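You operate a simulated robot arm through the tools that you are given. There is no shell and no other tool. Be economical: measure what you need, move in short steps, check, and stop when the job is done.

You are at the controls of a simulated two-armed robot. One attempt, no reset.

TASK
Put the green drain pan on the top of the test bench away on the small shelf over the two spouts. Take the filter bowl and leave it on top of the yellow wax block on the top of the packing table. Put the green core plug from the low top of the side stand on the green tray and the blue core plug on top of the white wax block there. Pull the blue bench drawer open. The order is free. Set down upright: filter bowl.

The check looks at the end state, three seconds after you hand in, the way a careful person would. Anything else that was tipped, shoved, dropped, spilled or broken makes it a failure.

THE ROBOT
Two 7-joint arms with fingered hands on one trunk, on a base that drives. Base frame: it is fixed to the floor where the robot stands at the start and does not move with it; the origin is under the middle of the robot, x ahead of it, y to its left, z up; the surface under the hand at the start is at about z = 0.85. Lengths are in m, angles in rad, forces in N, time in s.
The left shoulder is at the start at [0.066, 0.173, 1.203], the right one opposite. With the tool pointing down near the work surface each hand reaches from about 0.1 to 0.78 m from the robot's upright axis, wherever it stands, measured 20 degrees to its own side. Places, roughly: blue bench drawer [0.8, -1.3, 0.7]; core plug [4.5, 6.5, 0.5]; filter bowl (6x6x8 cm) [0.4, 1.1, 0.9]; green drain pan (16x21x8 cm) [0.5, 0, 0.9]; green tray [4.5, 6.25, 0.5]; small shelf over the two spouts (13x42 cm) [4.62, 7.28, 1.16]; white wax block (8x11x5 cm) [4.7, 6.5, 0.6]; yellow wax block (8x11x5 cm) [-1.5, 1.8, 0.9]. Payload 3.5 kg a hand.
The tool frame of a hand sits at the grasp point between the pads (the TCP): z along the fingers, y along the line on which they close. The tips reach 0.03 m beyond it. Largest opening 0.104 m; the body of the gripper starts 0.035 m behind the TCP. The gripper is a hand of 3 fingers: y runs from the thumb to the fingers, the wrist lies at [-0.015, -0.104, -0.178] in the tool frame, and closing takes about 1.5 s.
Orientation is told as [roll, pitch, yaw] about the base's x, y, z axes, in that order, counted from this pose: with the fingers straight down and the wrist toward the robot, the tool's x, y and z point along [0, 1, 0], [1, 0, 0] and [0, 0, -1] of the base frame.

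THE INTERFACE
- The arms move only by the tool play_rows. It takes "left_targets", "right_targets" or both (then of equal length, played together; a hand with none holds still); each is a list of rows, each an object of numbers (a shift or turn left out is 0, a gripper value left out holds the last): "dx", "dy", "dz": the shift along the tool's x, y, z in mm; "ax", "ay", "az": the turn, a rotation vector about the tool's x, y, z in degrees. In form: [{"dx": .., "dy": .., "dz": .., "ax": .., "ay": .., "az": ..}, ...]. A call has 1 to 8 rows; each row shifts and turns the commanded pose from where the row before left it, along the tool's axes as they then stand. "left_grip" and "right_grip" are, for a hand that has rows, the finger opening in mm, from 0 to 104, set as the call begins (left out, the last holds). Each row takes 0.2 s and may step no farther than 0.05 m and 0.15 rad from the row before; otherwise, or with a gripper value out of range, the whole call is refused. A pose out of reach is approached as far as the arm can. The call stops where the force on the tool passes 40 N (or 10 N more than at its start, if that is more) or the arm is blocked; 0.2 s more then pass. The fingers move at their own pace (about 0.072 m/s each) and stop on an object; they squeeze with about 22 N. The grip force told is the motor's: it shows also when the fingers shut on nothing. Time passes only in rows, and 0.2 s behind the last, so rows that do not move let the fingers close. It gives the time, the measured TCP pose, the force on the tool (base axes), the opening and the grip force at its end, in the units of the frame above (readings bear some noise), with the torque about the TCP (base axes, N m) and any sound that the robot's microphone picked up.
- Cameras (640 x 400 px; columns grow to the right, rows downward): "scene" is now at [0.1437, 0.0116, 1.3524]; the picture's right is [0.17, -0.99, 0.00], its down [-0.78, -0.13, -0.61] and it looks along [0.60, 0.10, -0.79] (base axes); focal length 249 px, centre (320, 200). "left" rides on the left gripper at [-0.064, -0.094, -0.117] in its tool frame; the picture's right is [-0.72, -0.33, 0.61], its down [0.64, -0.65, 0.41] and it looks along [0.27, 0.68, 0.68] (tool axes); focal length 238 px, centre (320, 200). "right" rides on the right gripper at [0.064, -0.094, -0.117] in its tool frame; the picture's right is [-0.72, 0.33, -0.61], its down [-0.64, -0.65, 0.40] and it looks along [-0.27, 0.68, 0.68] (tool axes); focal length 238 px, centre (320, 200). There is no depth. A picture from a camera that has moved, and an enlarged one, comes with that camera's place and axes in the base frame and with its lens.
- snapshot(camera): a new picture of that camera. It takes no simulated time.
- lift_body(by): slides the trunk up (or, below 0, down) by that many m; the arms and the scene camera ride with it, the base frame stays. It gives what a move gives, with no picture.
- base_move(legs): drives the robot by 1 to 6 legs, each [ahead, left, turn to the left] in m, m and rad, along the robot's own axes; the way and the turn of a leg run together, so that a leg with both is an arc; at most 1.5 m and 3.142 rad a leg. The arms and the cameras ride along, it lands a little off, and it stops where it bumps. It gives what a move gives.
- set_grasp(shape, hand): the hand has 3 fingers and takes this shape, open, in about a second: jaw (thumb against the fingers, like two jaws); tri (thumb and two fingers); tip (a fingertip pinch); poke (one finger out to press); point (the index stretched); flat (the hand flat); cup (the hand cupped); fist (a fist). The gripper value then closes the fingers along that shape, each until it touches; the sizes above hold for jaw. It gives what a move gives, with no picture.
- turn_head(pan, tilt): turns the head with the scene camera to pan (to the left, within 1.501 rad either way) and tilt (down, from -0.506 to 1.204), counted from straight ahead of the robot. It gives what a move gives.
- zoom(camera, box): a new picture of the part [left, top, right, bottom] of that camera's present view, enlarged. It takes no simulated time.
- close_job(): hands the job in; it is judged then, once.

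Go step by step. Nothing tells you exact positions but the pictures and the camera data: compare them with the known pose of the tool, close in by small moves and look again before you grip or let go. The budget is 165 turns and 138 pictures, counting those below and the enlarged ones. Unless the task says otherwise, let go and move clear before handing in.

The tools are called after "Call:" as name(argument=value, ...) on one line, values as JSON. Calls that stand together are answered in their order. play_rows: Moves the arms, as the interface text tells. Its arguments: {"type":"object","properties":{"left_targets":{"type":"array","items":{"type":"object","properties":{"dx":{"type":"number"},"dy":{"type":"number"},"dz":{"type":"number"},"ax":{"type":"number"},"ay":{"type":"number"},"az":{"type":"number"}}}},"left_grip":{"type":"number"},"right_targets":{"type":"array","items":{"type":"object","properties":{"dx":{"type":"number"},"dy":{"type":"number"},"dz":{"type":"number"},"ax":{"type":"number"},"ay":{"type":"number"},"az":{"type":"number"}}}},"right_grip":{"type":"number"}},"required":[]} The other tools are called the same way: lift_body (by) slides the trunk up or down; set_grasp (shape, hand) gives the hand a shape; base_move (legs) drives the base; turn_head (pan, tilt) turns the head that bears the scene camera; snapshot (camera) takes a picture; zoom (camera, box) takes an enlarged picture of a part of a camera's view; close_job () hands the job in.

At the start:

```text
clock: 0.0
left_tool_pos: [0.4324, 0.2688, 1.0365]
left_tcp_rot: [-0.001, 0.0, 0.0]
left_wrist_force: [-0.8, 0.1, -0.8]
left_ft_torque: [0.0, 0.01, 0.0]
left_opening: 0.1033
left_finger_force: 0.1
left_shape: jaw
right_tool_pos: [0.5091, -0.1742, 1.0532]
right_tcp_rot: [0.0, -0.001, 0.0]
right_wrist_force: [0.5, -1.0, 0.6]
right_ft_torque: [0.0, 0.0, -0.02]
right_opening: 0.1037
right_finger_force: 0.2
right_shape: jaw
trunk travel left (down, up): [-0.3, 0.454]
robot x, y, heading: [0.0011, -0.0023, -0.004]
head pan, tilt: [0.168, 0.916]
```

scene: 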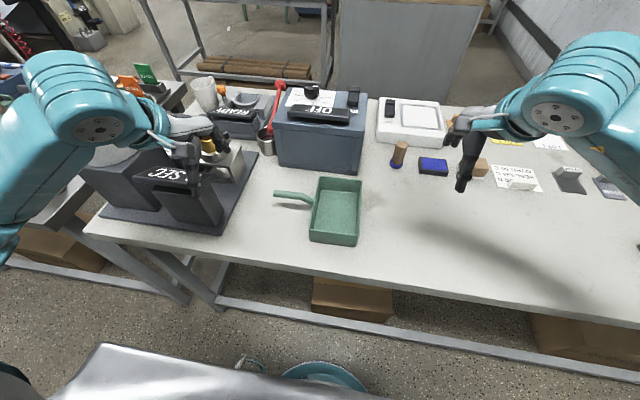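
right: 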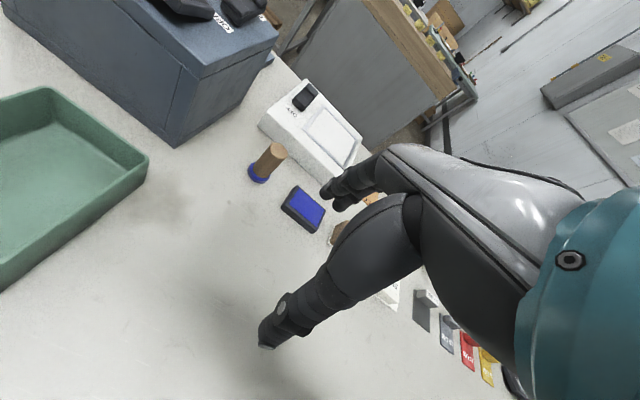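
left: 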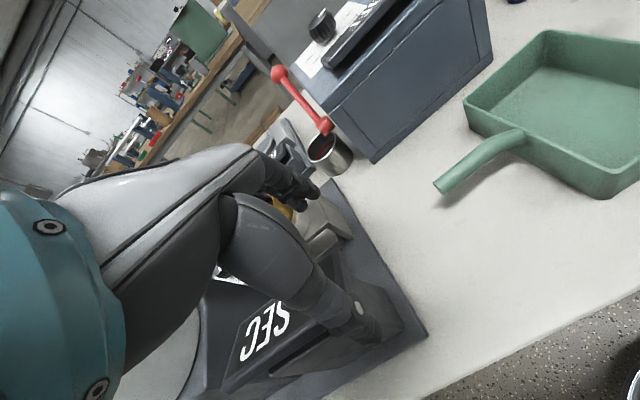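

The green pan lies ahead on the bench with its handle to the left. I'll look around to the left for the filter bowl and to the right for the drawer.

Call:
turn_head(pan=1.2, tilt=0.6)

Call:
snapshot(camera="scene")

Call:
turn_head(pan=-1.0, tilt=0.6)

Call:
snapshot(camera="scene")

```text
clock: 1.3
left_tool_pos: [0.4336, 0.2686, 1.0373]
left_tcp_rot: [0.001, 0.002, 0.002]
left_wrist_force: [-0.2, -0.1, -0.6]
left_ft_torque: [0.0, 0.01, 0.01]
left_opening: 0.1034
left_finger_force: 0.0
left_shape: jaw
right_tool_pos: [0.5091, -0.1746, 1.0531]
right_tcp_rot: [0.001, -0.001, -0.001]
right_wrist_force: [-0.2, -0.8, -0.3]
right_ft_torque: [-0.02, -0.05, -0.03]
right_opening: 0.1037
right_finger_force: 0.1
right_shape: jaw
trunk travel left (down, up): [-0.3, 0.454]
robot x, y, heading: [-0.0024, -0.0024, 0.001]
head pan, tilt: [1.201, 0.6]
```

```text
134 pictures are left
camera scene: at [0.1022, 0.0815, 1.3784], right [0.93, -0.36, 0.0], down [-0.2, -0.53, -0.82], along [0.3, 0.77, -0.57], focal length 249 px, centre (320, 200)
```

scene: 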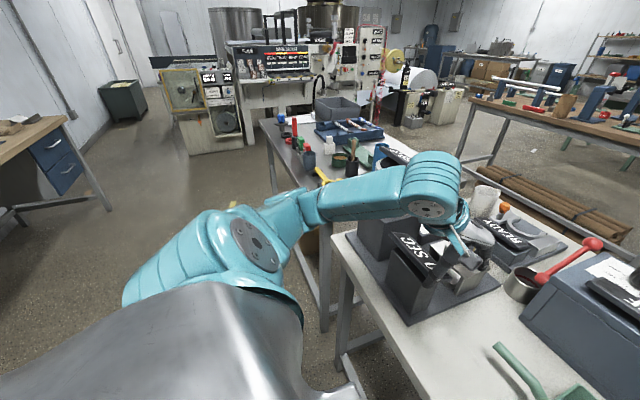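

```text
clock: 3.4
left_tool_pos: [0.4337, 0.2694, 1.0363]
left_tcp_rot: [-0.001, 0.002, 0.003]
left_wrist_force: [-0.1, 0.1, -0.5]
left_ft_torque: [0.01, -0.04, -0.01]
left_opening: 0.1036
left_finger_force: 0.1
left_shape: jaw
right_tool_pos: [0.5083, -0.1738, 1.0535]
right_tcp_rot: [0.001, 0.0, -0.001]
right_wrist_force: [0.4, 0.7, -0.1]
right_ft_torque: [0.03, 0.01, 0.01]
right_opening: 0.1036
right_finger_force: 0.0
right_shape: jaw
trunk travel left (down, up): [-0.3, 0.454]
robot x, y, heading: [-0.0013, 0.0014, 0.002]
head pan, tilt: [-1.0, 0.6]
```

```text
133 pictures are left
camera scene: at [0.1179, -0.0752, 1.3784], right [-0.84, -0.54, 0.0], down [-0.31, 0.48, -0.83], along [0.45, -0.69, -0.56], focal length 249 px, centre (320, 200)
```

scene: 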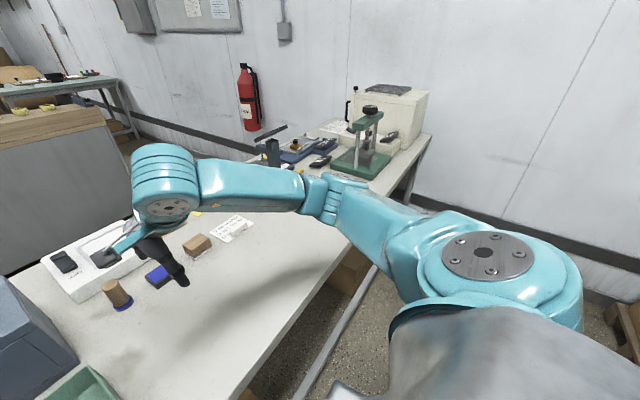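

The bench spans about x 0.34–0.98 and the drawer should be near its right end. I back off and drive right to look.

Call:
base_move(legs=[[-0.5, 0, 0], [0, -1.0, 0]])

Call:
turn_head(pan=-0.2, tilt=0.5)

Call:
snapshot(camera="scene")

```text
clock: 11.1
left_tool_pos: [-0.0657, -0.7441, 1.0365]
left_tcp_rot: [0.0, 0.002, -0.011]
left_wrist_force: [-0.1, -0.1, -0.1]
left_ft_torque: [-0.01, 0.01, -0.01]
left_opening: 0.1036
left_finger_force: 0.1
left_shape: jaw
right_tool_pos: [0.0053, -1.1861, 1.0533]
right_tcp_rot: [0.0, 0.0, -0.011]
right_wrist_force: [-0.7, -0.5, 0.8]
right_ft_torque: [0.0, 0.05, -0.01]
right_opening: 0.1036
right_finger_force: 0.1
right_shape: jaw
trunk travel left (down, up): [-0.3, 0.454]
robot x, y, heading: [-0.4992, -1.0071, -0.013]
head pan, tilt: [-1.0, 0.6]
```

```text
clock: 12.2
left_tool_pos: [-0.0647, -0.7435, 1.0369]
left_tcp_rot: [0.0, 0.002, -0.009]
left_wrist_force: [0.3, 1.1, 0.5]
left_ft_torque: [-0.03, 0.0, 0.0]
left_opening: 0.104
left_finger_force: 0.1
left_shape: jaw
right_tool_pos: [0.0043, -1.1854, 1.0547]
right_tcp_rot: [0.001, 0.0, -0.012]
right_wrist_force: [0.8, 0.0, -0.1]
right_ft_torque: [-0.01, 0.04, -0.01]
right_opening: 0.1037
right_finger_force: 0.1
right_shape: jaw
trunk travel left (down, up): [-0.3, 0.454]
robot x, y, heading: [-0.5029, -1.0054, -0.012]
head pan, tilt: [-0.201, 0.499]
```

```text
132 pictures are left
camera scene: at [-0.3428, -1.0273, 1.3875], right [-0.21, -0.98, 0.0], down [-0.47, 0.1, -0.88], along [0.86, -0.19, -0.48], focal length 249 px, centre (320, 200)
```

scene: 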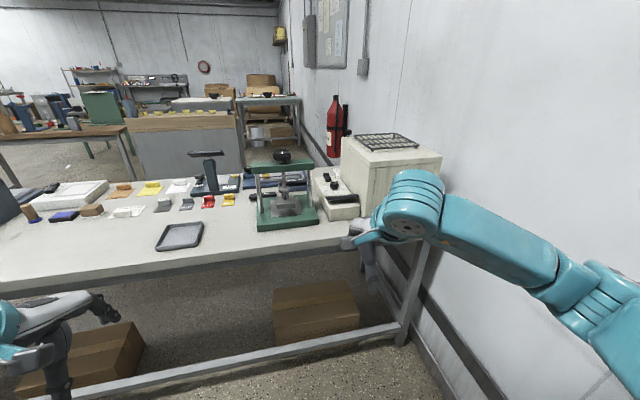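

No drawer is visible on this side; it may hang beneath the top, so I lower the trunk to look under it.

Call:
lift_body(by=-0.29)

Call:
turn_head(pan=-0.1, tilt=0.2)

Call:
snapshot(camera="scene")

```text
clock: 15.2
left_tool_pos: [-0.0329, -0.743, 0.6625]
left_tcp_rot: [0.002, 0.256, -0.012]
left_wrist_force: [-0.9, 0.3, 0.1]
left_ft_torque: [0.03, 0.04, 0.02]
left_opening: 0.1036
left_finger_force: 0.0
left_shape: jaw
right_tool_pos: [0.0085, -1.1864, 0.7561]
right_tcp_rot: [0.0, 0.023, -0.012]
right_wrist_force: [-0.4, 0.0, -0.9]
right_ft_torque: [-0.01, -0.02, 0.03]
right_opening: 0.1035
right_finger_force: 0.2
right_shape: jaw
trunk travel left (down, up): [-0.01, 0.744]
robot x, y, heading: [-0.5046, -1.0067, -0.012]
head pan, tilt: [-0.201, 0.499]
```

```text
clock: 15.9
left_tool_pos: [-0.0317, -0.7445, 0.6624]
left_tcp_rot: [0.002, 0.26, -0.01]
left_wrist_force: [0.0, 0.7, -1.0]
left_ft_torque: [0.03, -0.02, -0.03]
left_opening: 0.1032
left_finger_force: 0.1
left_shape: jaw
right_tool_pos: [0.0082, -1.186, 0.7533]
right_tcp_rot: [0.001, 0.025, -0.011]
right_wrist_force: [-0.5, 0.8, 0.2]
right_ft_torque: [0.0, 0.0, -0.07]
right_opening: 0.1035
right_finger_force: 0.0
right_shape: jaw
trunk travel left (down, up): [-0.01, 0.744]
robot x, y, heading: [-0.5021, -1.0052, -0.011]
head pan, tilt: [-0.099, 0.201]
```

```text
131 pictures are left
camera scene: at [-0.1856, -1.0202, 1.1109], right [-0.11, -0.99, 0.0], down [-0.2, 0.02, -0.98], along [0.97, -0.11, -0.2], focal length 249 px, centre (320, 200)
```

scene: 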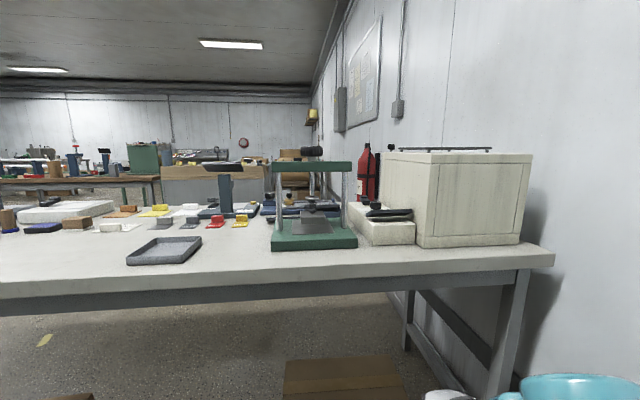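

The drawer evidently faces the far side, so I'll do it later from behind. I lift back up and drive left toward the table with the filter bowl.

Call:
lift_body(by=0.29)

Call:
base_move(legs=[[0, 1.0, 0], [0, 0.9, 0.01]])

Call:
turn_head(pan=0.1, tilt=0.6)

Call:
snapshot(camera="scene")

```text
clock: 18.9
left_tool_pos: [-0.0327, -0.7433, 0.9524]
left_tcp_rot: [0.0, 0.259, -0.011]
left_wrist_force: [0.3, 0.6, 0.3]
left_ft_torque: [-0.01, 0.0, 0.02]
left_opening: 0.1039
left_finger_force: 0.1
left_shape: jaw
right_tool_pos: [0.0087, -1.1865, 1.0441]
right_tcp_rot: [0.0, 0.028, -0.012]
right_wrist_force: [0.1, 0.2, -0.2]
right_ft_torque: [-0.03, 0.03, 0.0]
right_opening: 0.1036
right_finger_force: 0.1
right_shape: jaw
trunk travel left (down, up): [-0.3, 0.454]
robot x, y, heading: [-0.5032, -1.0058, -0.015]
head pan, tilt: [-0.099, 0.201]
```

```text
clock: 28.4
left_tool_pos: [-0.0261, 1.1582, 0.9528]
left_tcp_rot: [-0.002, 0.257, 0.01]
left_wrist_force: [-0.1, 0.5, -0.4]
left_ft_torque: [0.01, 0.01, 0.0]
left_opening: 0.1038
left_finger_force: 0.1
left_shape: jaw
right_tool_pos: [0.0243, 0.7176, 1.0456]
right_tcp_rot: [0.002, 0.024, 0.009]
right_wrist_force: [-0.1, -0.2, -0.3]
right_ft_torque: [-0.01, 0.0, 0.0]
right_opening: 0.1036
right_finger_force: 0.1
right_shape: jaw
trunk travel left (down, up): [-0.3, 0.454]
robot x, y, heading: [-0.4915, 0.8865, 0.013]
head pan, tilt: [-0.099, 0.201]
```

```text
clock: 29.2
left_tool_pos: [-0.0251, 1.1577, 0.9528]
left_tcp_rot: [-0.001, 0.258, 0.009]
left_wrist_force: [-0.3, -0.4, 0.0]
left_ft_torque: [-0.01, -0.01, -0.02]
left_opening: 0.1039
left_finger_force: 0.0
left_shape: jaw
right_tool_pos: [0.0242, 0.715, 1.0446]
right_tcp_rot: [-0.001, 0.025, 0.008]
right_wrist_force: [0.2, 0.1, 0.4]
right_ft_torque: [0.02, -0.04, 0.02]
right_opening: 0.1037
right_finger_force: 0.1
right_shape: jaw
trunk travel left (down, up): [-0.3, 0.454]
robot x, y, heading: [-0.4893, 0.8862, 0.013]
head pan, tilt: [0.099, 0.6]
```

```text
130 pictures are left
camera scene: at [-0.3315, 0.8949, 1.3785], right [0.11, -0.99, 0.0], down [-0.56, -0.06, -0.83], along [0.82, 0.09, -0.56], focal length 249 px, centre (320, 200)
```

scene: 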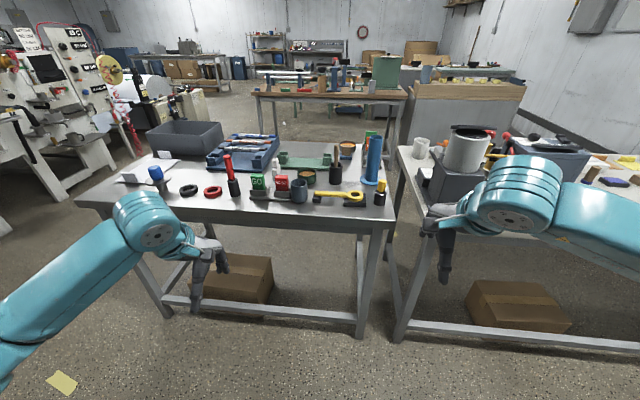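

The small table holds many items near the expected bowl location. I zoom in.

Call:
zoom(camera="scene", box=[140, 120, 400, 220])

```text
2.46 times, centred on (270, 170) of scene
camera zoom: at [-0.3315, 0.8949, 1.3785], right [0.11, -0.99, 0.0], down [-0.56, -0.06, -0.83], along [0.82, 0.09, -0.56], focal length 612 px, centre (443, 274)
```

zoom: 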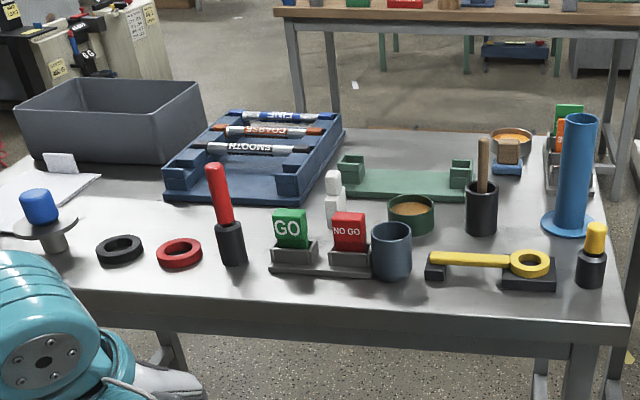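

The grey-blue cup at about (0.42, 1.055) is the filter bowl. I level and raise the left hand, then drive closer.

Call:
play_rows(left_targets=[{"ax": -7.4}, {"ax": -7.4}, {"dz": -50}, {"dz": -50}, {}], left_grip=104)

Call:
base_move(legs=[[0.36, 0.0, 0]])

Call:
turn_head(pan=0.3, tilt=0.9)

Call:
snapshot(camera="scene")

Call:
snapshot(camera="left")

```text
clock: 30.4
left_tool_pos: [-0.0262, 1.159, 1.0538]
left_tcp_rot: [0.001, -0.003, 0.012]
left_wrist_force: [-0.6, 0.2, -0.1]
left_ft_torque: [0.0, 0.01, -0.01]
left_opening: 0.104
left_finger_force: 0.1
left_shape: jaw
right_tool_pos: [0.0247, 0.7163, 1.045]
right_tcp_rot: [0.001, 0.025, 0.009]
right_wrist_force: [-0.4, -0.2, 0.7]
right_ft_torque: [0.04, 0.03, 0.02]
right_opening: 0.1035
right_finger_force: 0.0
right_shape: jaw
trunk travel left (down, up): [-0.3, 0.454]
robot x, y, heading: [-0.4899, 0.886, 0.007]
head pan, tilt: [0.099, 0.6]
```

```text
clock: 32.7
left_tool_pos: [0.3338, 1.1594, 1.0525]
left_tcp_rot: [0.0, 0.0, 0.007]
left_wrist_force: [-0.2, 0.2, 0.0]
left_ft_torque: [0.02, 0.02, 0.0]
left_opening: 0.1038
left_finger_force: 0.0
left_shape: jaw
right_tool_pos: [0.382, 0.7162, 1.0456]
right_tcp_rot: [0.0, 0.024, 0.005]
right_wrist_force: [-0.2, 0.1, 0.2]
right_ft_torque: [-0.02, 0.01, 0.02]
right_opening: 0.1035
right_finger_force: 0.1
right_shape: jaw
trunk travel left (down, up): [-0.3, 0.454]
robot x, y, heading: [-0.1288, 0.8876, 0.008]
head pan, tilt: [0.099, 0.6]
```

```text
clock: 33.5
left_tool_pos: [0.3338, 1.1591, 1.0513]
left_tcp_rot: [0.0, 0.0, 0.007]
left_wrist_force: [0.4, 0.8, -0.2]
left_ft_torque: [0.0, 0.0, -0.02]
left_opening: 0.1041
left_finger_force: 0.1
left_shape: jaw
right_tool_pos: [0.3836, 0.718, 1.0448]
right_tcp_rot: [0.0, 0.024, 0.003]
right_wrist_force: [0.1, 1.2, 0.4]
right_ft_torque: [-0.07, 0.0, 0.01]
right_opening: 0.1034
right_finger_force: 0.1
right_shape: jaw
trunk travel left (down, up): [-0.3, 0.454]
robot x, y, heading: [-0.129, 0.8874, 0.003]
head pan, tilt: [0.3, 0.901]
```

```text
128 pictures are left
camera scene: at [0.0117, 0.9105, 1.3537], right [0.3, -0.95, 0.0], down [-0.75, -0.24, -0.62], along [0.59, 0.19, -0.78], focal length 249 px, centre (320, 200)
```

scene: 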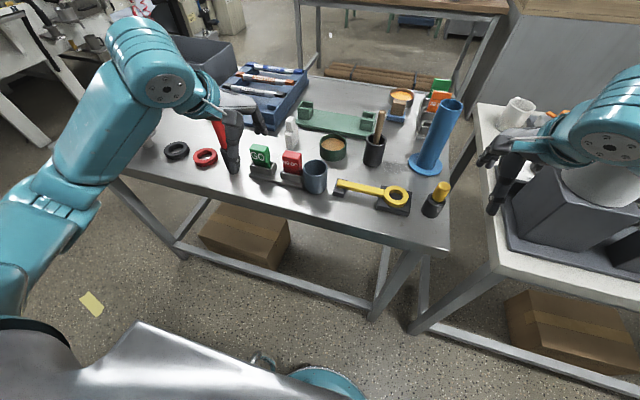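

```text
127 pictures are left
camera left: at [0.2407, 1.0953, 1.1698], right [-0.32, -0.72, -0.61], down [-0.66, 0.64, -0.41], along [0.68, 0.27, -0.68], focal length 238 px, centre (320, 200)
```

left: 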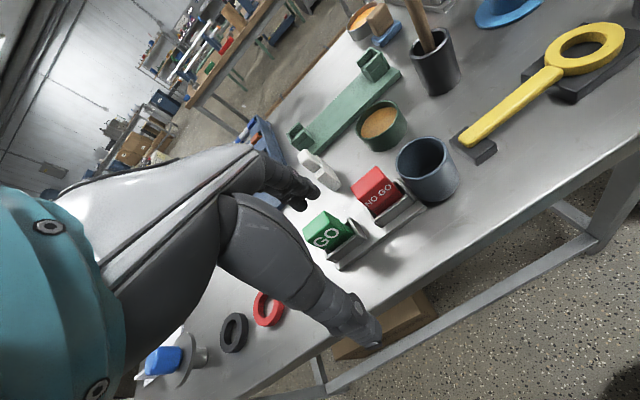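

The bowl's centre reads (0.424, 1.051) from both cameras. I move the left hand over it and check.

Call:
play_rows(left_targets=[{"dx": -36.3, "dy": 30}, {"dx": -36.3, "dy": 30}, {"dx": -36.3, "dy": 30}, {"dz": 35}, {}], left_grip=104)

Call:
snapshot(camera="left")

Call:
zoom(camera="scene", box=[220, 100, 420, 225])

```text
clock: 34.7
left_tool_pos: [0.425, 1.05, 1.0178]
left_tcp_rot: [0.001, -0.003, 0.008]
left_wrist_force: [-0.5, -0.3, -0.5]
left_ft_torque: [0.01, -0.02, 0.01]
left_opening: 0.1037
left_finger_force: 0.0
left_shape: jaw
right_tool_pos: [0.3839, 0.7163, 1.0453]
right_tcp_rot: [0.001, 0.025, 0.006]
right_wrist_force: [0.6, -0.2, 0.5]
right_ft_torque: [-0.01, 0.0, 0.0]
right_opening: 0.1035
right_finger_force: 0.1
right_shape: jaw
trunk travel left (down, up): [-0.3, 0.454]
robot x, y, heading: [-0.1331, 0.8903, 0.008]
head pan, tilt: [0.3, 0.901]
```

```text
126 pictures are left
camera left: at [0.3316, 0.9868, 1.1352], right [-0.32, -0.72, -0.61], down [-0.66, 0.64, -0.41], along [0.68, 0.27, -0.68], focal length 238 px, centre (320, 200)
```

left: 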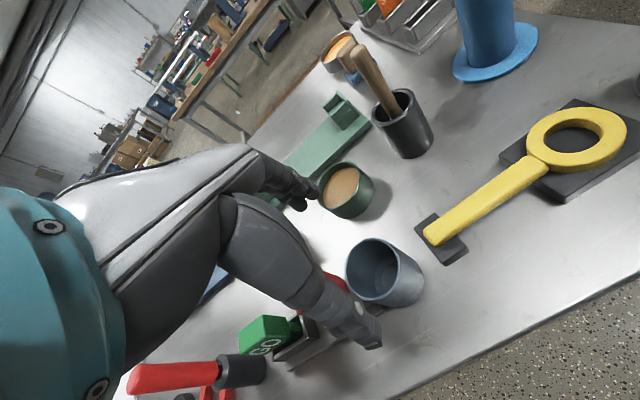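

```text
3.20 times, centred on (320, 162) of scene
camera zoom: at [0.0117, 0.91, 1.3536], right [0.3, -0.95, 0.0], down [-0.75, -0.24, -0.62], along [0.59, 0.19, -0.78], focal length 796 px, centre (320, 320)
```

zoom: 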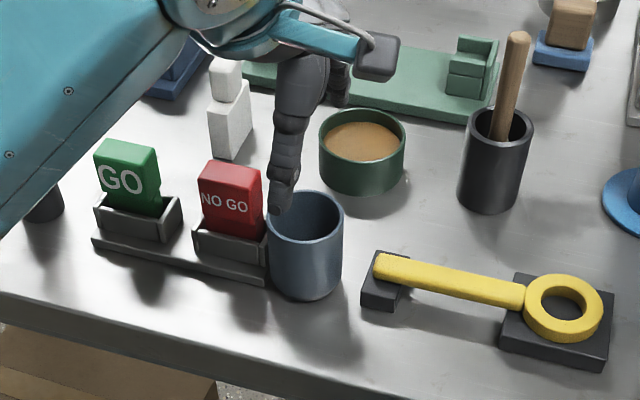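

Slight offset: bowl seems at (0.419, 1.047). I correct and descend partway, then check.

Call:
play_rows(left_targets=[{"dx": -4, "dy": -6}, {"dz": 30}, {"dz": 30}, {}])

Call:
snapshot(camera="left")

Call:
zoom(camera="scene", box=[220, 100, 420, 225])

```text
clock: 35.7
left_tool_pos: [0.4185, 1.0483, 0.9571]
left_tcp_rot: [0.002, -0.001, 0.007]
left_wrist_force: [-0.2, -1.4, 0.4]
left_ft_torque: [0.01, 0.02, 0.02]
left_opening: 0.1038
left_finger_force: 0.0
left_shape: jaw
right_tool_pos: [0.383, 0.7176, 1.0452]
right_tcp_rot: [0.0, 0.023, 0.005]
right_wrist_force: [0.6, -0.3, -0.4]
right_ft_torque: [-0.02, -0.02, 0.02]
right_opening: 0.1035
right_finger_force: 0.0
right_shape: jaw
trunk travel left (down, up): [-0.3, 0.454]
robot x, y, heading: [-0.1304, 0.8849, 0.003]
head pan, tilt: [0.3, 0.901]
```

```text
124 pictures are left
camera left: at [0.3255, 0.9837, 1.075], right [-0.32, -0.72, -0.61], down [-0.66, 0.64, -0.41], along [0.68, 0.27, -0.68], focal length 238 px, centre (320, 200)
```

left: 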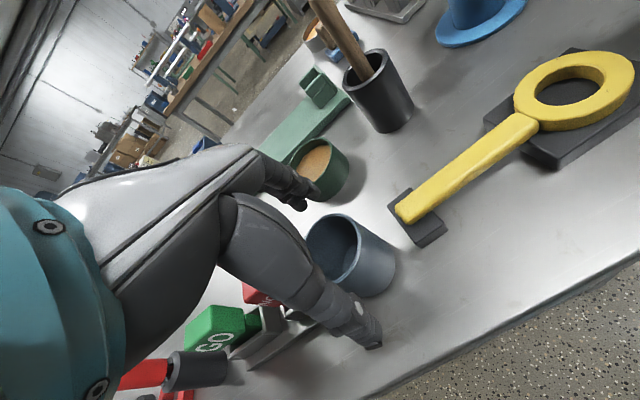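

```text
3.20 times, centred on (320, 162) of scene
camera zoom: at [0.0115, 0.9105, 1.3537], right [0.3, -0.95, 0.0], down [-0.75, -0.24, -0.62], along [0.59, 0.19, -0.78], focal length 796 px, centre (320, 320)
```

zoom: 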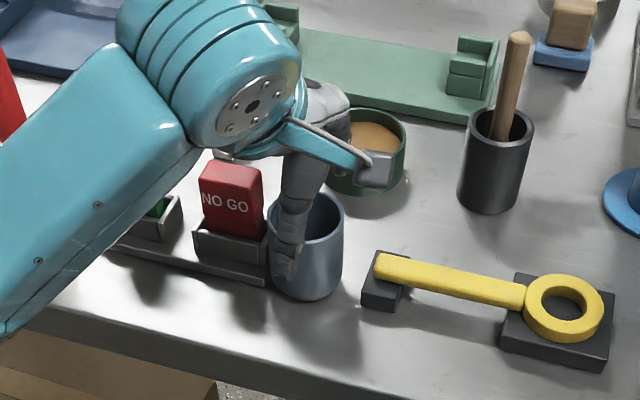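

The bowl is centred between thumb and fingers. I go down 60 mm and close.

Call:
play_rows(left_targets=[{"dz": 20}, {"dz": 20}, {"dz": 20}, {}])

Call:
snapshot(camera="left")

Call:
zoom(camera="scene", box=[220, 100, 420, 225])

```text
clock: 36.7
left_tool_pos: [0.4188, 1.0473, 0.8965]
left_tcp_rot: [0.0, -0.001, 0.006]
left_wrist_force: [0.1, -0.2, 0.6]
left_ft_torque: [0.01, 0.02, 0.01]
left_opening: 0.1038
left_finger_force: 0.0
left_shape: jaw
right_tool_pos: [0.383, 0.7175, 1.044]
right_tcp_rot: [-0.001, 0.024, 0.005]
right_wrist_force: [0.2, 0.1, -0.4]
right_ft_torque: [-0.04, 0.02, 0.02]
right_opening: 0.1036
right_finger_force: 0.0
right_shape: jaw
trunk travel left (down, up): [-0.3, 0.454]
robot x, y, heading: [-0.1313, 0.8895, 0.006]
head pan, tilt: [0.3, 0.901]
```

```text
122 pictures are left
camera left: at [0.3256, 0.9832, 1.0144], right [-0.32, -0.72, -0.61], down [-0.66, 0.64, -0.41], along [0.68, 0.27, -0.68], focal length 238 px, centre (320, 200)
```

left: 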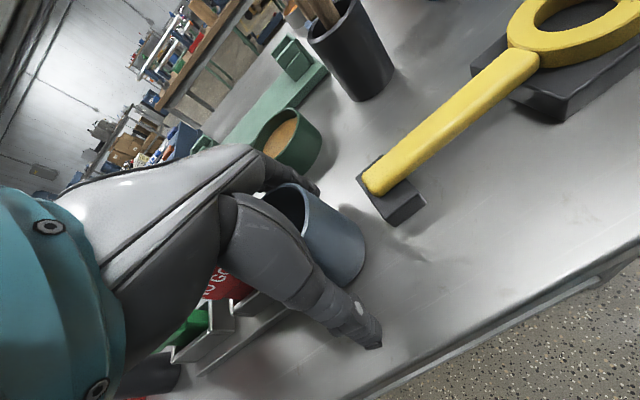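

```text
3.20 times, centred on (320, 162) of scene
camera zoom: at [0.0116, 0.9105, 1.3537], right [0.3, -0.95, 0.0], down [-0.75, -0.24, -0.62], along [0.59, 0.19, -0.78], focal length 796 px, centre (320, 320)
```

zoom: 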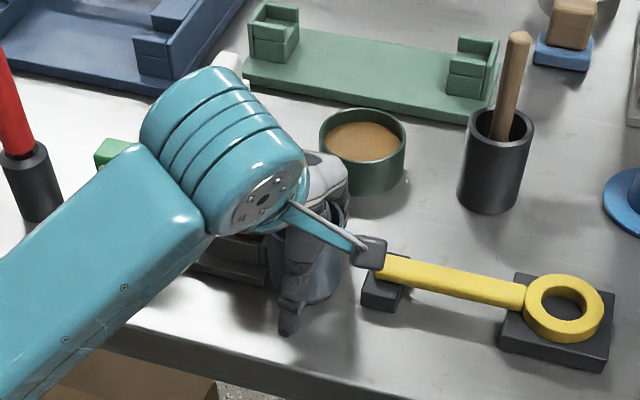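

Thumb and fingers straddle the bowl properly; closing now.

Call:
play_rows(left_targets=[{}, {}, {}, {}, {}, {}, {}, {}], left_grip=40)

Call:
snapshot(camera="left")

```text
clock: 38.5
left_tool_pos: [0.419, 1.0463, 0.897]
left_tcp_rot: [0.001, 0.001, 0.007]
left_wrist_force: [-0.5, 0.1, -0.2]
left_ft_torque: [0.0, 0.01, 0.04]
left_opening: 0.0463
left_finger_force: 21.9
left_shape: jaw
right_tool_pos: [0.3843, 0.7163, 1.0453]
right_tcp_rot: [-0.001, 0.024, 0.006]
right_wrist_force: [0.0, 0.6, -0.8]
right_ft_torque: [0.02, -0.01, 0.0]
right_opening: 0.1036
right_finger_force: 0.1
right_shape: jaw
trunk travel left (down, up): [-0.3, 0.454]
robot x, y, heading: [-0.1284, 0.8884, 0.005]
head pan, tilt: [0.3, 0.901]
```

```text
120 pictures are left
camera left: at [0.3257, 0.9832, 1.0147], right [-0.32, -0.72, -0.61], down [-0.66, 0.64, -0.41], along [0.68, 0.27, -0.68], focal length 238 px, centre (320, 200)
```

left: 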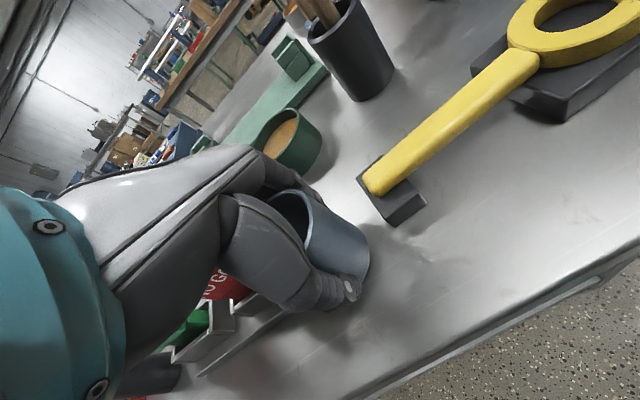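

Gripped at 46 mm with force. I lift and check it stays.

Call:
play_rows(left_targets=[{"dz": -20}, {"dz": -40}, {"dz": -40}, {"dz": -40}, {}])

Call:
snapshot(camera="left")

Call:
zoom(camera="scene", box=[220, 100, 420, 225])

```text
clock: 39.7
left_tool_pos: [0.4193, 1.0467, 1.0378]
left_tcp_rot: [0.001, 0.0, 0.008]
left_wrist_force: [-0.1, 0.3, -0.1]
left_ft_torque: [0.0, 0.02, -0.03]
left_opening: 0.0465
left_finger_force: 21.6
left_shape: jaw
right_tool_pos: [0.3833, 0.7171, 1.0446]
right_tcp_rot: [-0.002, 0.024, 0.005]
right_wrist_force: [0.4, -0.3, -0.4]
right_ft_torque: [-0.01, 0.0, 0.02]
right_opening: 0.1034
right_finger_force: 0.0
right_shape: jaw
trunk travel left (down, up): [-0.3, 0.454]
robot x, y, heading: [-0.132, 0.8895, 0.005]
head pan, tilt: [0.3, 0.901]
```

```text
119 pictures are left
camera left: at [0.3253, 0.9831, 1.1551], right [-0.32, -0.72, -0.61], down [-0.66, 0.64, -0.41], along [0.68, 0.27, -0.68], focal length 238 px, centre (320, 200)
```

left: 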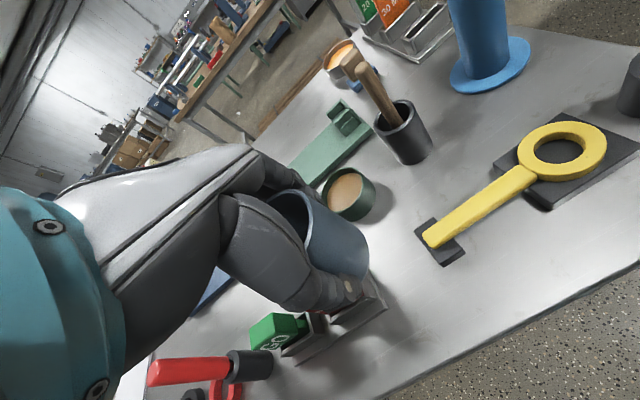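

```text
3.20 times, centred on (320, 162) of scene
camera zoom: at [0.0117, 0.9107, 1.3536], right [0.3, -0.95, 0.0], down [-0.75, -0.24, -0.62], along [0.59, 0.19, -0.78], focal length 796 px, centre (320, 320)
```

zoom: 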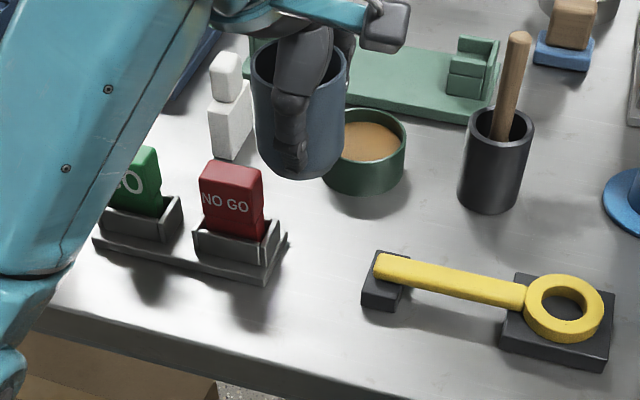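

The bowl is held upright. I back away, turn left a quarter and look at the packing table.

Call:
base_move(legs=[[-0.3, 0, 0], [0, 0, 1.57]])

Call:
turn_head(pan=0.8, tilt=0.4)

Call:
snapshot(camera="scene")

```text
clock: 45.6
left_tool_pos: [-0.5876, 1.4377, 1.037]
left_tcp_rot: [-0.001, 0.0, 1.57]
left_wrist_force: [0.8, -0.1, -1.5]
left_ft_torque: [0.02, 0.01, 0.0]
left_opening: 0.0461
left_finger_force: 21.9
left_shape: jaw
right_tool_pos: [-0.2569, 1.3988, 1.0443]
right_tcp_rot: [0.0, 0.026, 1.567]
right_wrist_force: [0.0, -0.4, 1.1]
right_ft_torque: [-0.02, 0.02, 0.02]
right_opening: 0.1037
right_finger_force: 0.1
right_shape: jaw
trunk travel left (down, up): [-0.3, 0.454]
robot x, y, heading: [-0.4348, 0.8865, 1.569]
head pan, tilt: [0.3, 0.901]
```

```text
clock: 46.5
left_tool_pos: [-0.5868, 1.4369, 1.0368]
left_tcp_rot: [0.001, 0.0, 1.57]
left_wrist_force: [-0.3, 0.2, -1.4]
left_ft_torque: [0.0, 0.01, 0.0]
left_opening: 0.046
left_finger_force: 22.1
left_shape: jaw
right_tool_pos: [-0.2576, 1.3986, 1.044]
right_tcp_rot: [-0.001, 0.026, 1.568]
right_wrist_force: [-0.2, -0.4, 0.9]
right_ft_torque: [-0.04, -0.02, -0.01]
right_opening: 0.1036
right_finger_force: 0.2
right_shape: jaw
trunk travel left (down, up): [-0.3, 0.454]
robot x, y, heading: [-0.4295, 0.8873, 1.569]
head pan, tilt: [0.799, 0.4]
```

```text
117 pictures are left
camera scene: at [-0.4981, 1.0196, 1.3966], right [0.7, 0.71, 0.0], down [0.28, -0.27, -0.92], along [-0.66, 0.64, -0.39], focal length 249 px, centre (320, 200)
```

scene: 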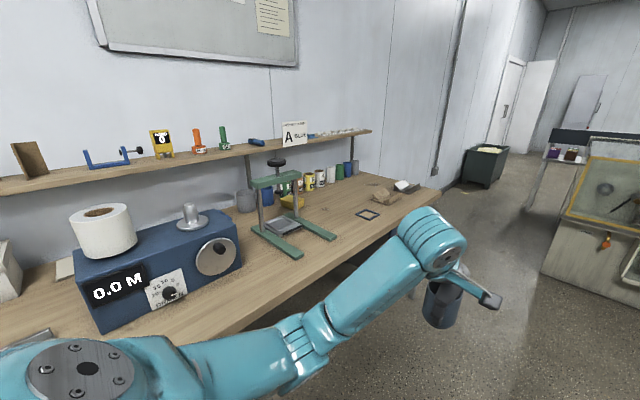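

The packing table stands against the wall; something yellow sits behind the green press. I zoom in.

Call:
zoom(camera="scene", box=[220, 130, 440, 268])

```text
2.90 times, centred on (330, 199) of scene
camera zoom: at [-0.4981, 1.0196, 1.3966], right [0.7, 0.71, 0.0], down [0.28, -0.27, -0.92], along [-0.66, 0.64, -0.39], focal length 721 px, centre (291, 203)
```

zoom: 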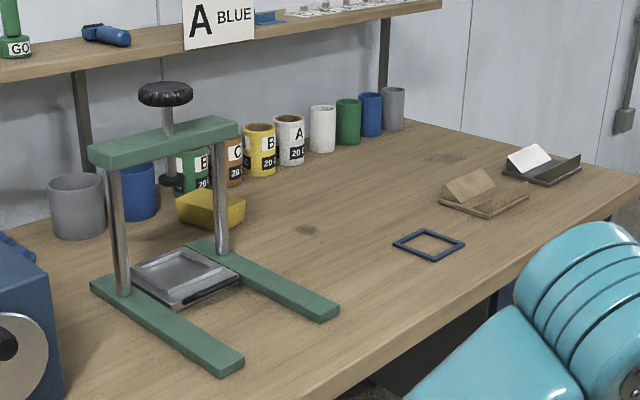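

The yellow block sits at about (-1.46, 1.75), roughly 0.5 m in from the table's front edge. I check how far my own base protrudes so I know how close I can get.

Call:
turn_head(pan=0.0, tilt=1.2)

Call:
snapshot(camera="scene")

```text
clock: 47.7
left_tool_pos: [-0.5871, 1.4372, 1.0364]
left_tcp_rot: [0.001, 0.001, 1.569]
left_wrist_force: [0.8, -0.8, -1.0]
left_ft_torque: [-0.01, 0.0, 0.0]
left_opening: 0.0461
left_finger_force: 22.0
left_shape: jaw
right_tool_pos: [-0.2571, 1.3996, 1.044]
right_tcp_rot: [0.0, 0.025, 1.567]
right_wrist_force: [0.0, -0.5, -0.4]
right_ft_torque: [-0.01, -0.04, 0.01]
right_opening: 0.1035
right_finger_force: 0.0
right_shape: jaw
trunk travel left (down, up): [-0.3, 0.454]
robot x, y, heading: [-0.4345, 0.8866, 1.566]
head pan, tilt: [0.0, 1.201]
```

```text
115 pictures are left
camera scene: at [-0.4319, 1.0107, 1.3339], right [1.0, 0.0, 0.0], down [0.0, -0.93, -0.36], along [0.0, 0.36, -0.93], focal length 249 px, centre (320, 200)
```

scene: 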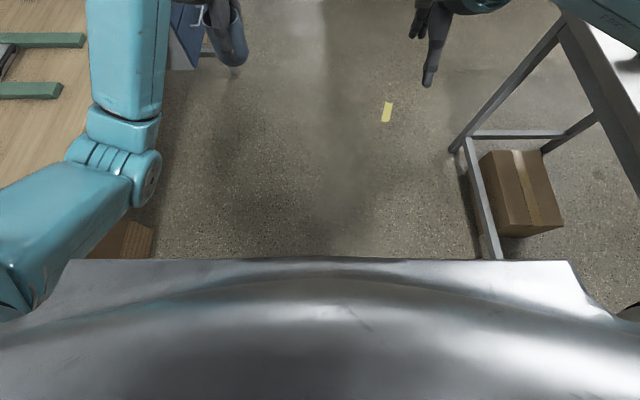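

My chest protrudes about 0.16 m; the base is below. I look at what is beneath the packing table.

Call:
turn_head(pan=0.45, tilt=0.75)

Call:
snapshot(camera="scene")

Call:
turn_head(pan=1.45, tilt=0.7)

Call:
snapshot(camera="scene")

```text
clock: 48.6
left_tool_pos: [-0.587, 1.4356, 1.0373]
left_tcp_rot: [-0.001, -0.001, 1.569]
left_wrist_force: [0.4, 0.3, -2.0]
left_ft_torque: [-0.02, -0.01, 0.0]
left_opening: 0.0459
left_finger_force: 21.9
left_shape: jaw
right_tool_pos: [-0.2572, 1.3989, 1.0453]
right_tcp_rot: [0.001, 0.023, 1.567]
right_wrist_force: [-0.5, 0.1, 0.7]
right_ft_torque: [0.01, -0.02, -0.01]
right_opening: 0.1038
right_finger_force: 0.0
right_shape: jaw
trunk travel left (down, up): [-0.3, 0.454]
robot x, y, heading: [-0.4356, 0.8844, 1.57]
head pan, tilt: [0.45, 0.75]
```

```text
114 pictures are left
camera scene: at [-0.4677, 1.0295, 1.3655], right [0.9, 0.43, 0.0], down [0.29, -0.62, -0.73], along [-0.32, 0.66, -0.68], focal length 249 px, centre (320, 200)
```

scene: 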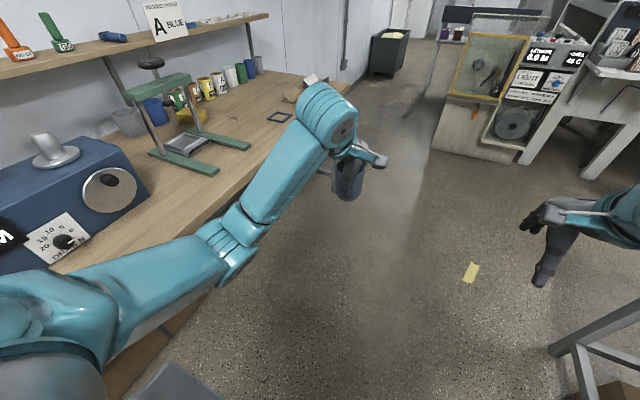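

```text
clock: 49.8
left_tool_pos: [-0.5868, 1.4372, 1.037]
left_tcp_rot: [0.002, 0.002, 1.569]
left_wrist_force: [-0.2, 0.0, -1.0]
left_ft_torque: [-0.01, 0.01, -0.01]
left_opening: 0.0461
left_finger_force: 21.9
left_shape: jaw
right_tool_pos: [-0.2565, 1.3987, 1.0446]
right_tcp_rot: [0.001, 0.024, 1.567]
right_wrist_force: [-0.5, -0.7, 0.4]
right_ft_torque: [-0.03, -0.02, 0.0]
right_opening: 0.1036
right_finger_force: 0.0
right_shape: jaw
trunk travel left (down, up): [-0.3, 0.454]
robot x, y, heading: [-0.4323, 0.8886, 1.569]
head pan, tilt: [1.45, 0.7]
```

```text
113 pictures are left
camera scene: at [-0.5163, 0.9653, 1.3698], right [0.12, 0.99, 0.0], down [0.64, -0.08, -0.76], along [-0.76, 0.1, -0.64], focal length 249 px, centre (320, 200)
```

scene: 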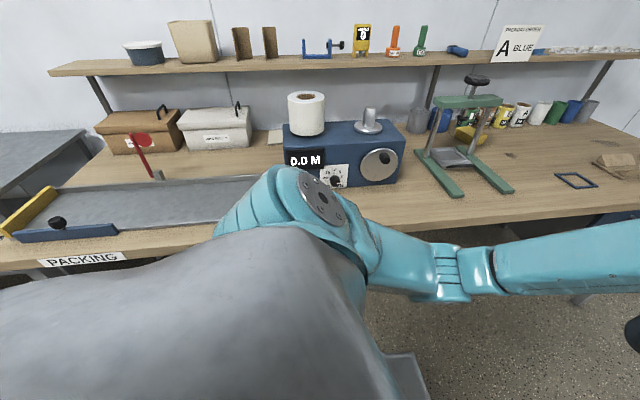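

The block is at about (-1.45, 1.74), just north of the press, so I'd approach diagonally from the north-east. I raise the trunk, drive there and look again.

Call:
lift_body(by=0.15)

Call:
base_move(legs=[[1.16, 0.05, 0], [0, 0, 0.9]])

Call:
turn_head(pan=0.5, tilt=0.7)

Call:
snapshot(camera="scene")

```text
clock: 51.6
left_tool_pos: [-0.5876, 1.4381, 1.1859]
left_tcp_rot: [0.0, 0.0, 1.571]
left_wrist_force: [0.1, 0.6, -1.2]
left_ft_torque: [-0.03, 0.0, 0.0]
left_opening: 0.046
left_finger_force: 22.4
left_shape: jaw
right_tool_pos: [-0.2569, 1.3982, 1.1943]
right_tcp_rot: [-0.002, 0.026, 1.569]
right_wrist_force: [-0.1, -1.3, 0.1]
right_ft_torque: [0.03, 0.01, -0.02]
right_opening: 0.104
right_finger_force: 0.2
right_shape: jaw
trunk travel left (down, up): [-0.45, 0.304]
robot x, y, heading: [-0.4338, 0.8831, 1.565]
head pan, tilt: [1.45, 0.7]
```

```text
clock: 59.8
left_tool_pos: [-1.0053, 2.2691, 1.187]
left_tcp_rot: [0.0, 0.0, 2.462]
left_wrist_force: [1.3, 0.0, -0.1]
left_ft_torque: [-0.01, -0.03, 0.0]
left_opening: 0.046
left_finger_force: 21.8
left_shape: jaw
right_tool_pos: [-0.7692, 2.5016, 1.1955]
right_tcp_rot: [0.001, 0.023, 2.459]
right_wrist_force: [0.1, -0.7, 0.0]
right_ft_torque: [0.02, 0.01, 0.0]
right_opening: 0.1036
right_finger_force: 0.0
right_shape: jaw
trunk travel left (down, up): [-0.45, 0.304]
robot x, y, heading: [-0.4795, 2.0469, 2.462]
head pan, tilt: [1.45, 0.7]
```

```text
clock: 61.0
left_tool_pos: [-1.0045, 2.2711, 1.1863]
left_tcp_rot: [0.001, 0.0, 2.461]
left_wrist_force: [0.7, 0.5, -1.0]
left_ft_torque: [0.02, 0.03, -0.01]
left_opening: 0.0459
left_finger_force: 22.4
left_shape: jaw
right_tool_pos: [-0.7685, 2.5012, 1.1947]
right_tcp_rot: [0.0, 0.025, 2.46]
right_wrist_force: [0.4, -0.1, -0.7]
right_ft_torque: [-0.01, 0.02, 0.02]
right_opening: 0.1039
right_finger_force: 0.1
right_shape: jaw
trunk travel left (down, up): [-0.45, 0.304]
robot x, y, heading: [-0.4775, 2.0443, 2.464]
head pan, tilt: [0.499, 0.7]
```

```text
112 pictures are left
camera scene: at [-0.5839, 2.0764, 1.5213], right [0.18, 0.98, 0.0], down [0.63, -0.12, -0.76], along [-0.75, 0.14, -0.64], focal length 249 px, centre (320, 200)
```

scene: 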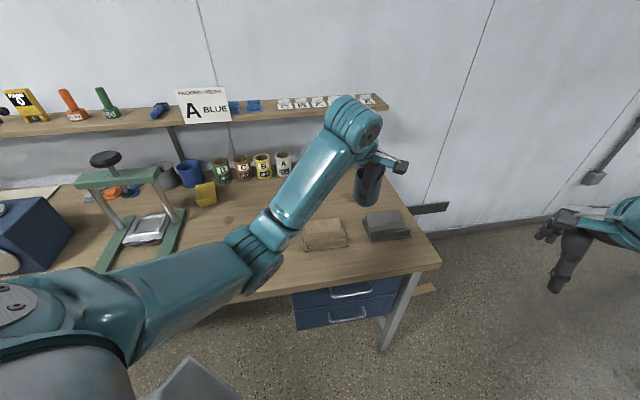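

Call:
zoom(camera="scene", box=[60, 130, 300, 280])

```text
2.67 times, centred on (180, 205) of scene
camera zoom: at [-0.5839, 2.0764, 1.5213], right [0.18, 0.98, 0.0], down [0.63, -0.12, -0.76], along [-0.75, 0.14, -0.64], focal length 664 px, centre (693, 187)
```

zoom: 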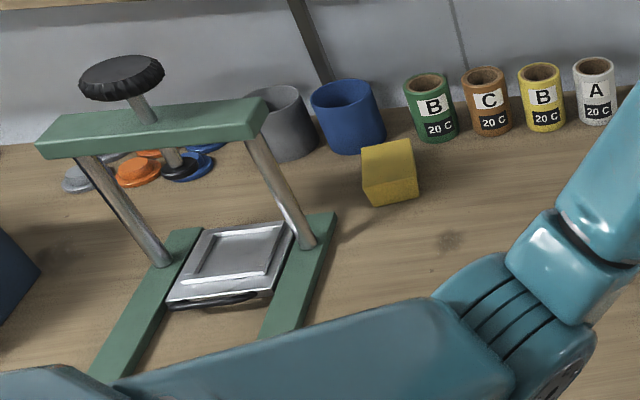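

Block centre ≈ (-1.453, 1.767), top ~0.90, long side along x; the press's right post is near (-1.33, 1.67). I check my base's outline on the left side before closing in.

Call:
turn_head(pan=0.7, tilt=1.2)

Call:
snapshot(camera="scene")

```text
clock: 61.9
left_tool_pos: [-1.0048, 2.2704, 1.1864]
left_tcp_rot: [-0.001, 0.0, 2.461]
left_wrist_force: [0.0, 0.0, -2.2]
left_ft_torque: [0.02, -0.01, 0.02]
left_opening: 0.0459
left_finger_force: 22.1
left_shape: jaw
right_tool_pos: [-0.7683, 2.5028, 1.196]
right_tcp_rot: [0.0, 0.023, 2.459]
right_wrist_force: [0.8, -0.3, 0.7]
right_ft_torque: [0.02, 0.01, 0.0]
right_opening: 0.1037
right_finger_force: 0.1
right_shape: jaw
trunk travel left (down, up): [-0.45, 0.304]
robot x, y, heading: [-0.482, 2.0476, 2.464]
head pan, tilt: [0.7, 1.201]
```

```text
110 pictures are left
camera scene: at [-0.5563, 2.0601, 1.4854], right [-0.02, 1.0, 0.0], down [0.93, 0.02, -0.36], along [-0.36, -0.01, -0.93], focal length 249 px, centre (320, 200)
```

scene: 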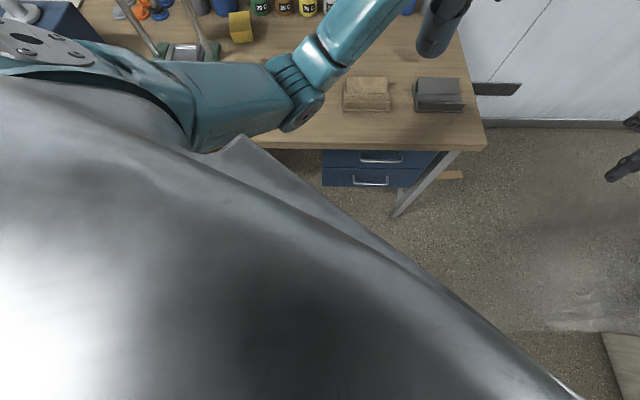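

The protruding plate is the chest, well above the table. I drive 0.22 m toward the table (along -x) with heading kept.

Call:
base_move(legs=[[0.086, 0.069, 0], [0.085, 0.069, 0]])

Call:
play_rows(left_targets=[{"az": -8}, {"az": -8}, {"az": -8}, {"az": -8}, {"az": -8}, {}])

Call:
turn_head(pan=0.7, tilt=0.8)

Call:
snapshot(camera="scene")

```text
clock: 63.9
left_tool_pos: [-1.2227, 2.271, 1.1873]
left_tcp_rot: [0.0, -0.001, 2.462]
left_wrist_force: [0.2, -0.5, -1.4]
left_ft_torque: [0.0, 0.03, 0.01]
left_opening: 0.0459
left_finger_force: 22.1
left_shape: jaw
right_tool_pos: [-0.9856, 2.5032, 1.1951]
right_tcp_rot: [0.0, 0.023, 2.457]
right_wrist_force: [-0.2, -0.3, 1.0]
right_ft_torque: [-0.03, -0.01, 0.01]
right_opening: 0.1034
right_finger_force: 0.1
right_shape: jaw
trunk travel left (down, up): [-0.45, 0.304]
robot x, y, heading: [-0.6981, 2.0452, 2.467]
head pan, tilt: [0.7, 1.201]
```

```text
clock: 65.3
left_tool_pos: [-1.223, 2.2702, 1.1867]
left_tcp_rot: [0.0, 0.0, -3.123]
left_wrist_force: [0.4, 0.7, -0.5]
left_ft_torque: [0.03, 0.02, -0.02]
left_opening: 0.0458
left_finger_force: 21.8
left_shape: jaw
right_tool_pos: [-0.9861, 2.5029, 1.1954]
right_tcp_rot: [-0.001, 0.024, 2.46]
right_wrist_force: [-0.8, 0.6, -0.1]
right_ft_torque: [-0.04, 0.02, 0.0]
right_opening: 0.1037
right_finger_force: 0.1
right_shape: jaw
trunk travel left (down, up): [-0.45, 0.304]
robot x, y, heading: [-0.6991, 2.0452, 2.461]
head pan, tilt: [0.7, 1.201]
```

```text
clock: 66.2
left_tool_pos: [-1.223, 2.2689, 1.1879]
left_tcp_rot: [0.0, 0.001, -3.123]
left_wrist_force: [-0.5, -0.2, -0.9]
left_ft_torque: [0.0, 0.03, 0.0]
left_opening: 0.0458
left_finger_force: 21.9
left_shape: jaw
right_tool_pos: [-0.9864, 2.5027, 1.195]
right_tcp_rot: [-0.001, 0.025, 2.458]
right_wrist_force: [-0.2, 0.2, 0.0]
right_ft_torque: [0.03, -0.02, 0.0]
right_opening: 0.1036
right_finger_force: 0.0
right_shape: jaw
trunk travel left (down, up): [-0.45, 0.304]
robot x, y, heading: [-0.6988, 2.044, 2.459]
head pan, tilt: [0.7, 0.799]
```

```text
109 pictures are left
camera scene: at [-0.7987, 2.0603, 1.513], right [-0.02, 1.0, 0.0], down [0.72, 0.01, -0.7], along [-0.7, -0.01, -0.72], focal length 249 px, centre (320, 200)
```

scene: 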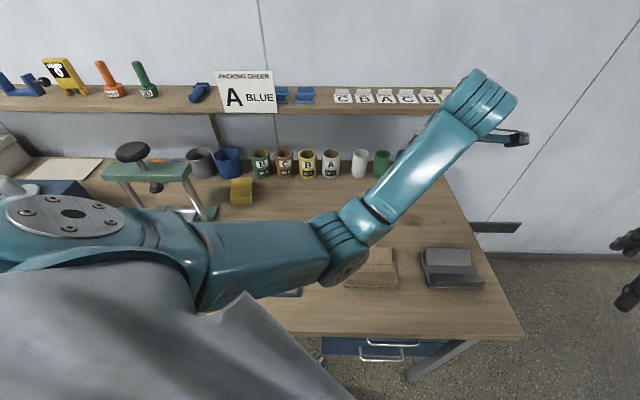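

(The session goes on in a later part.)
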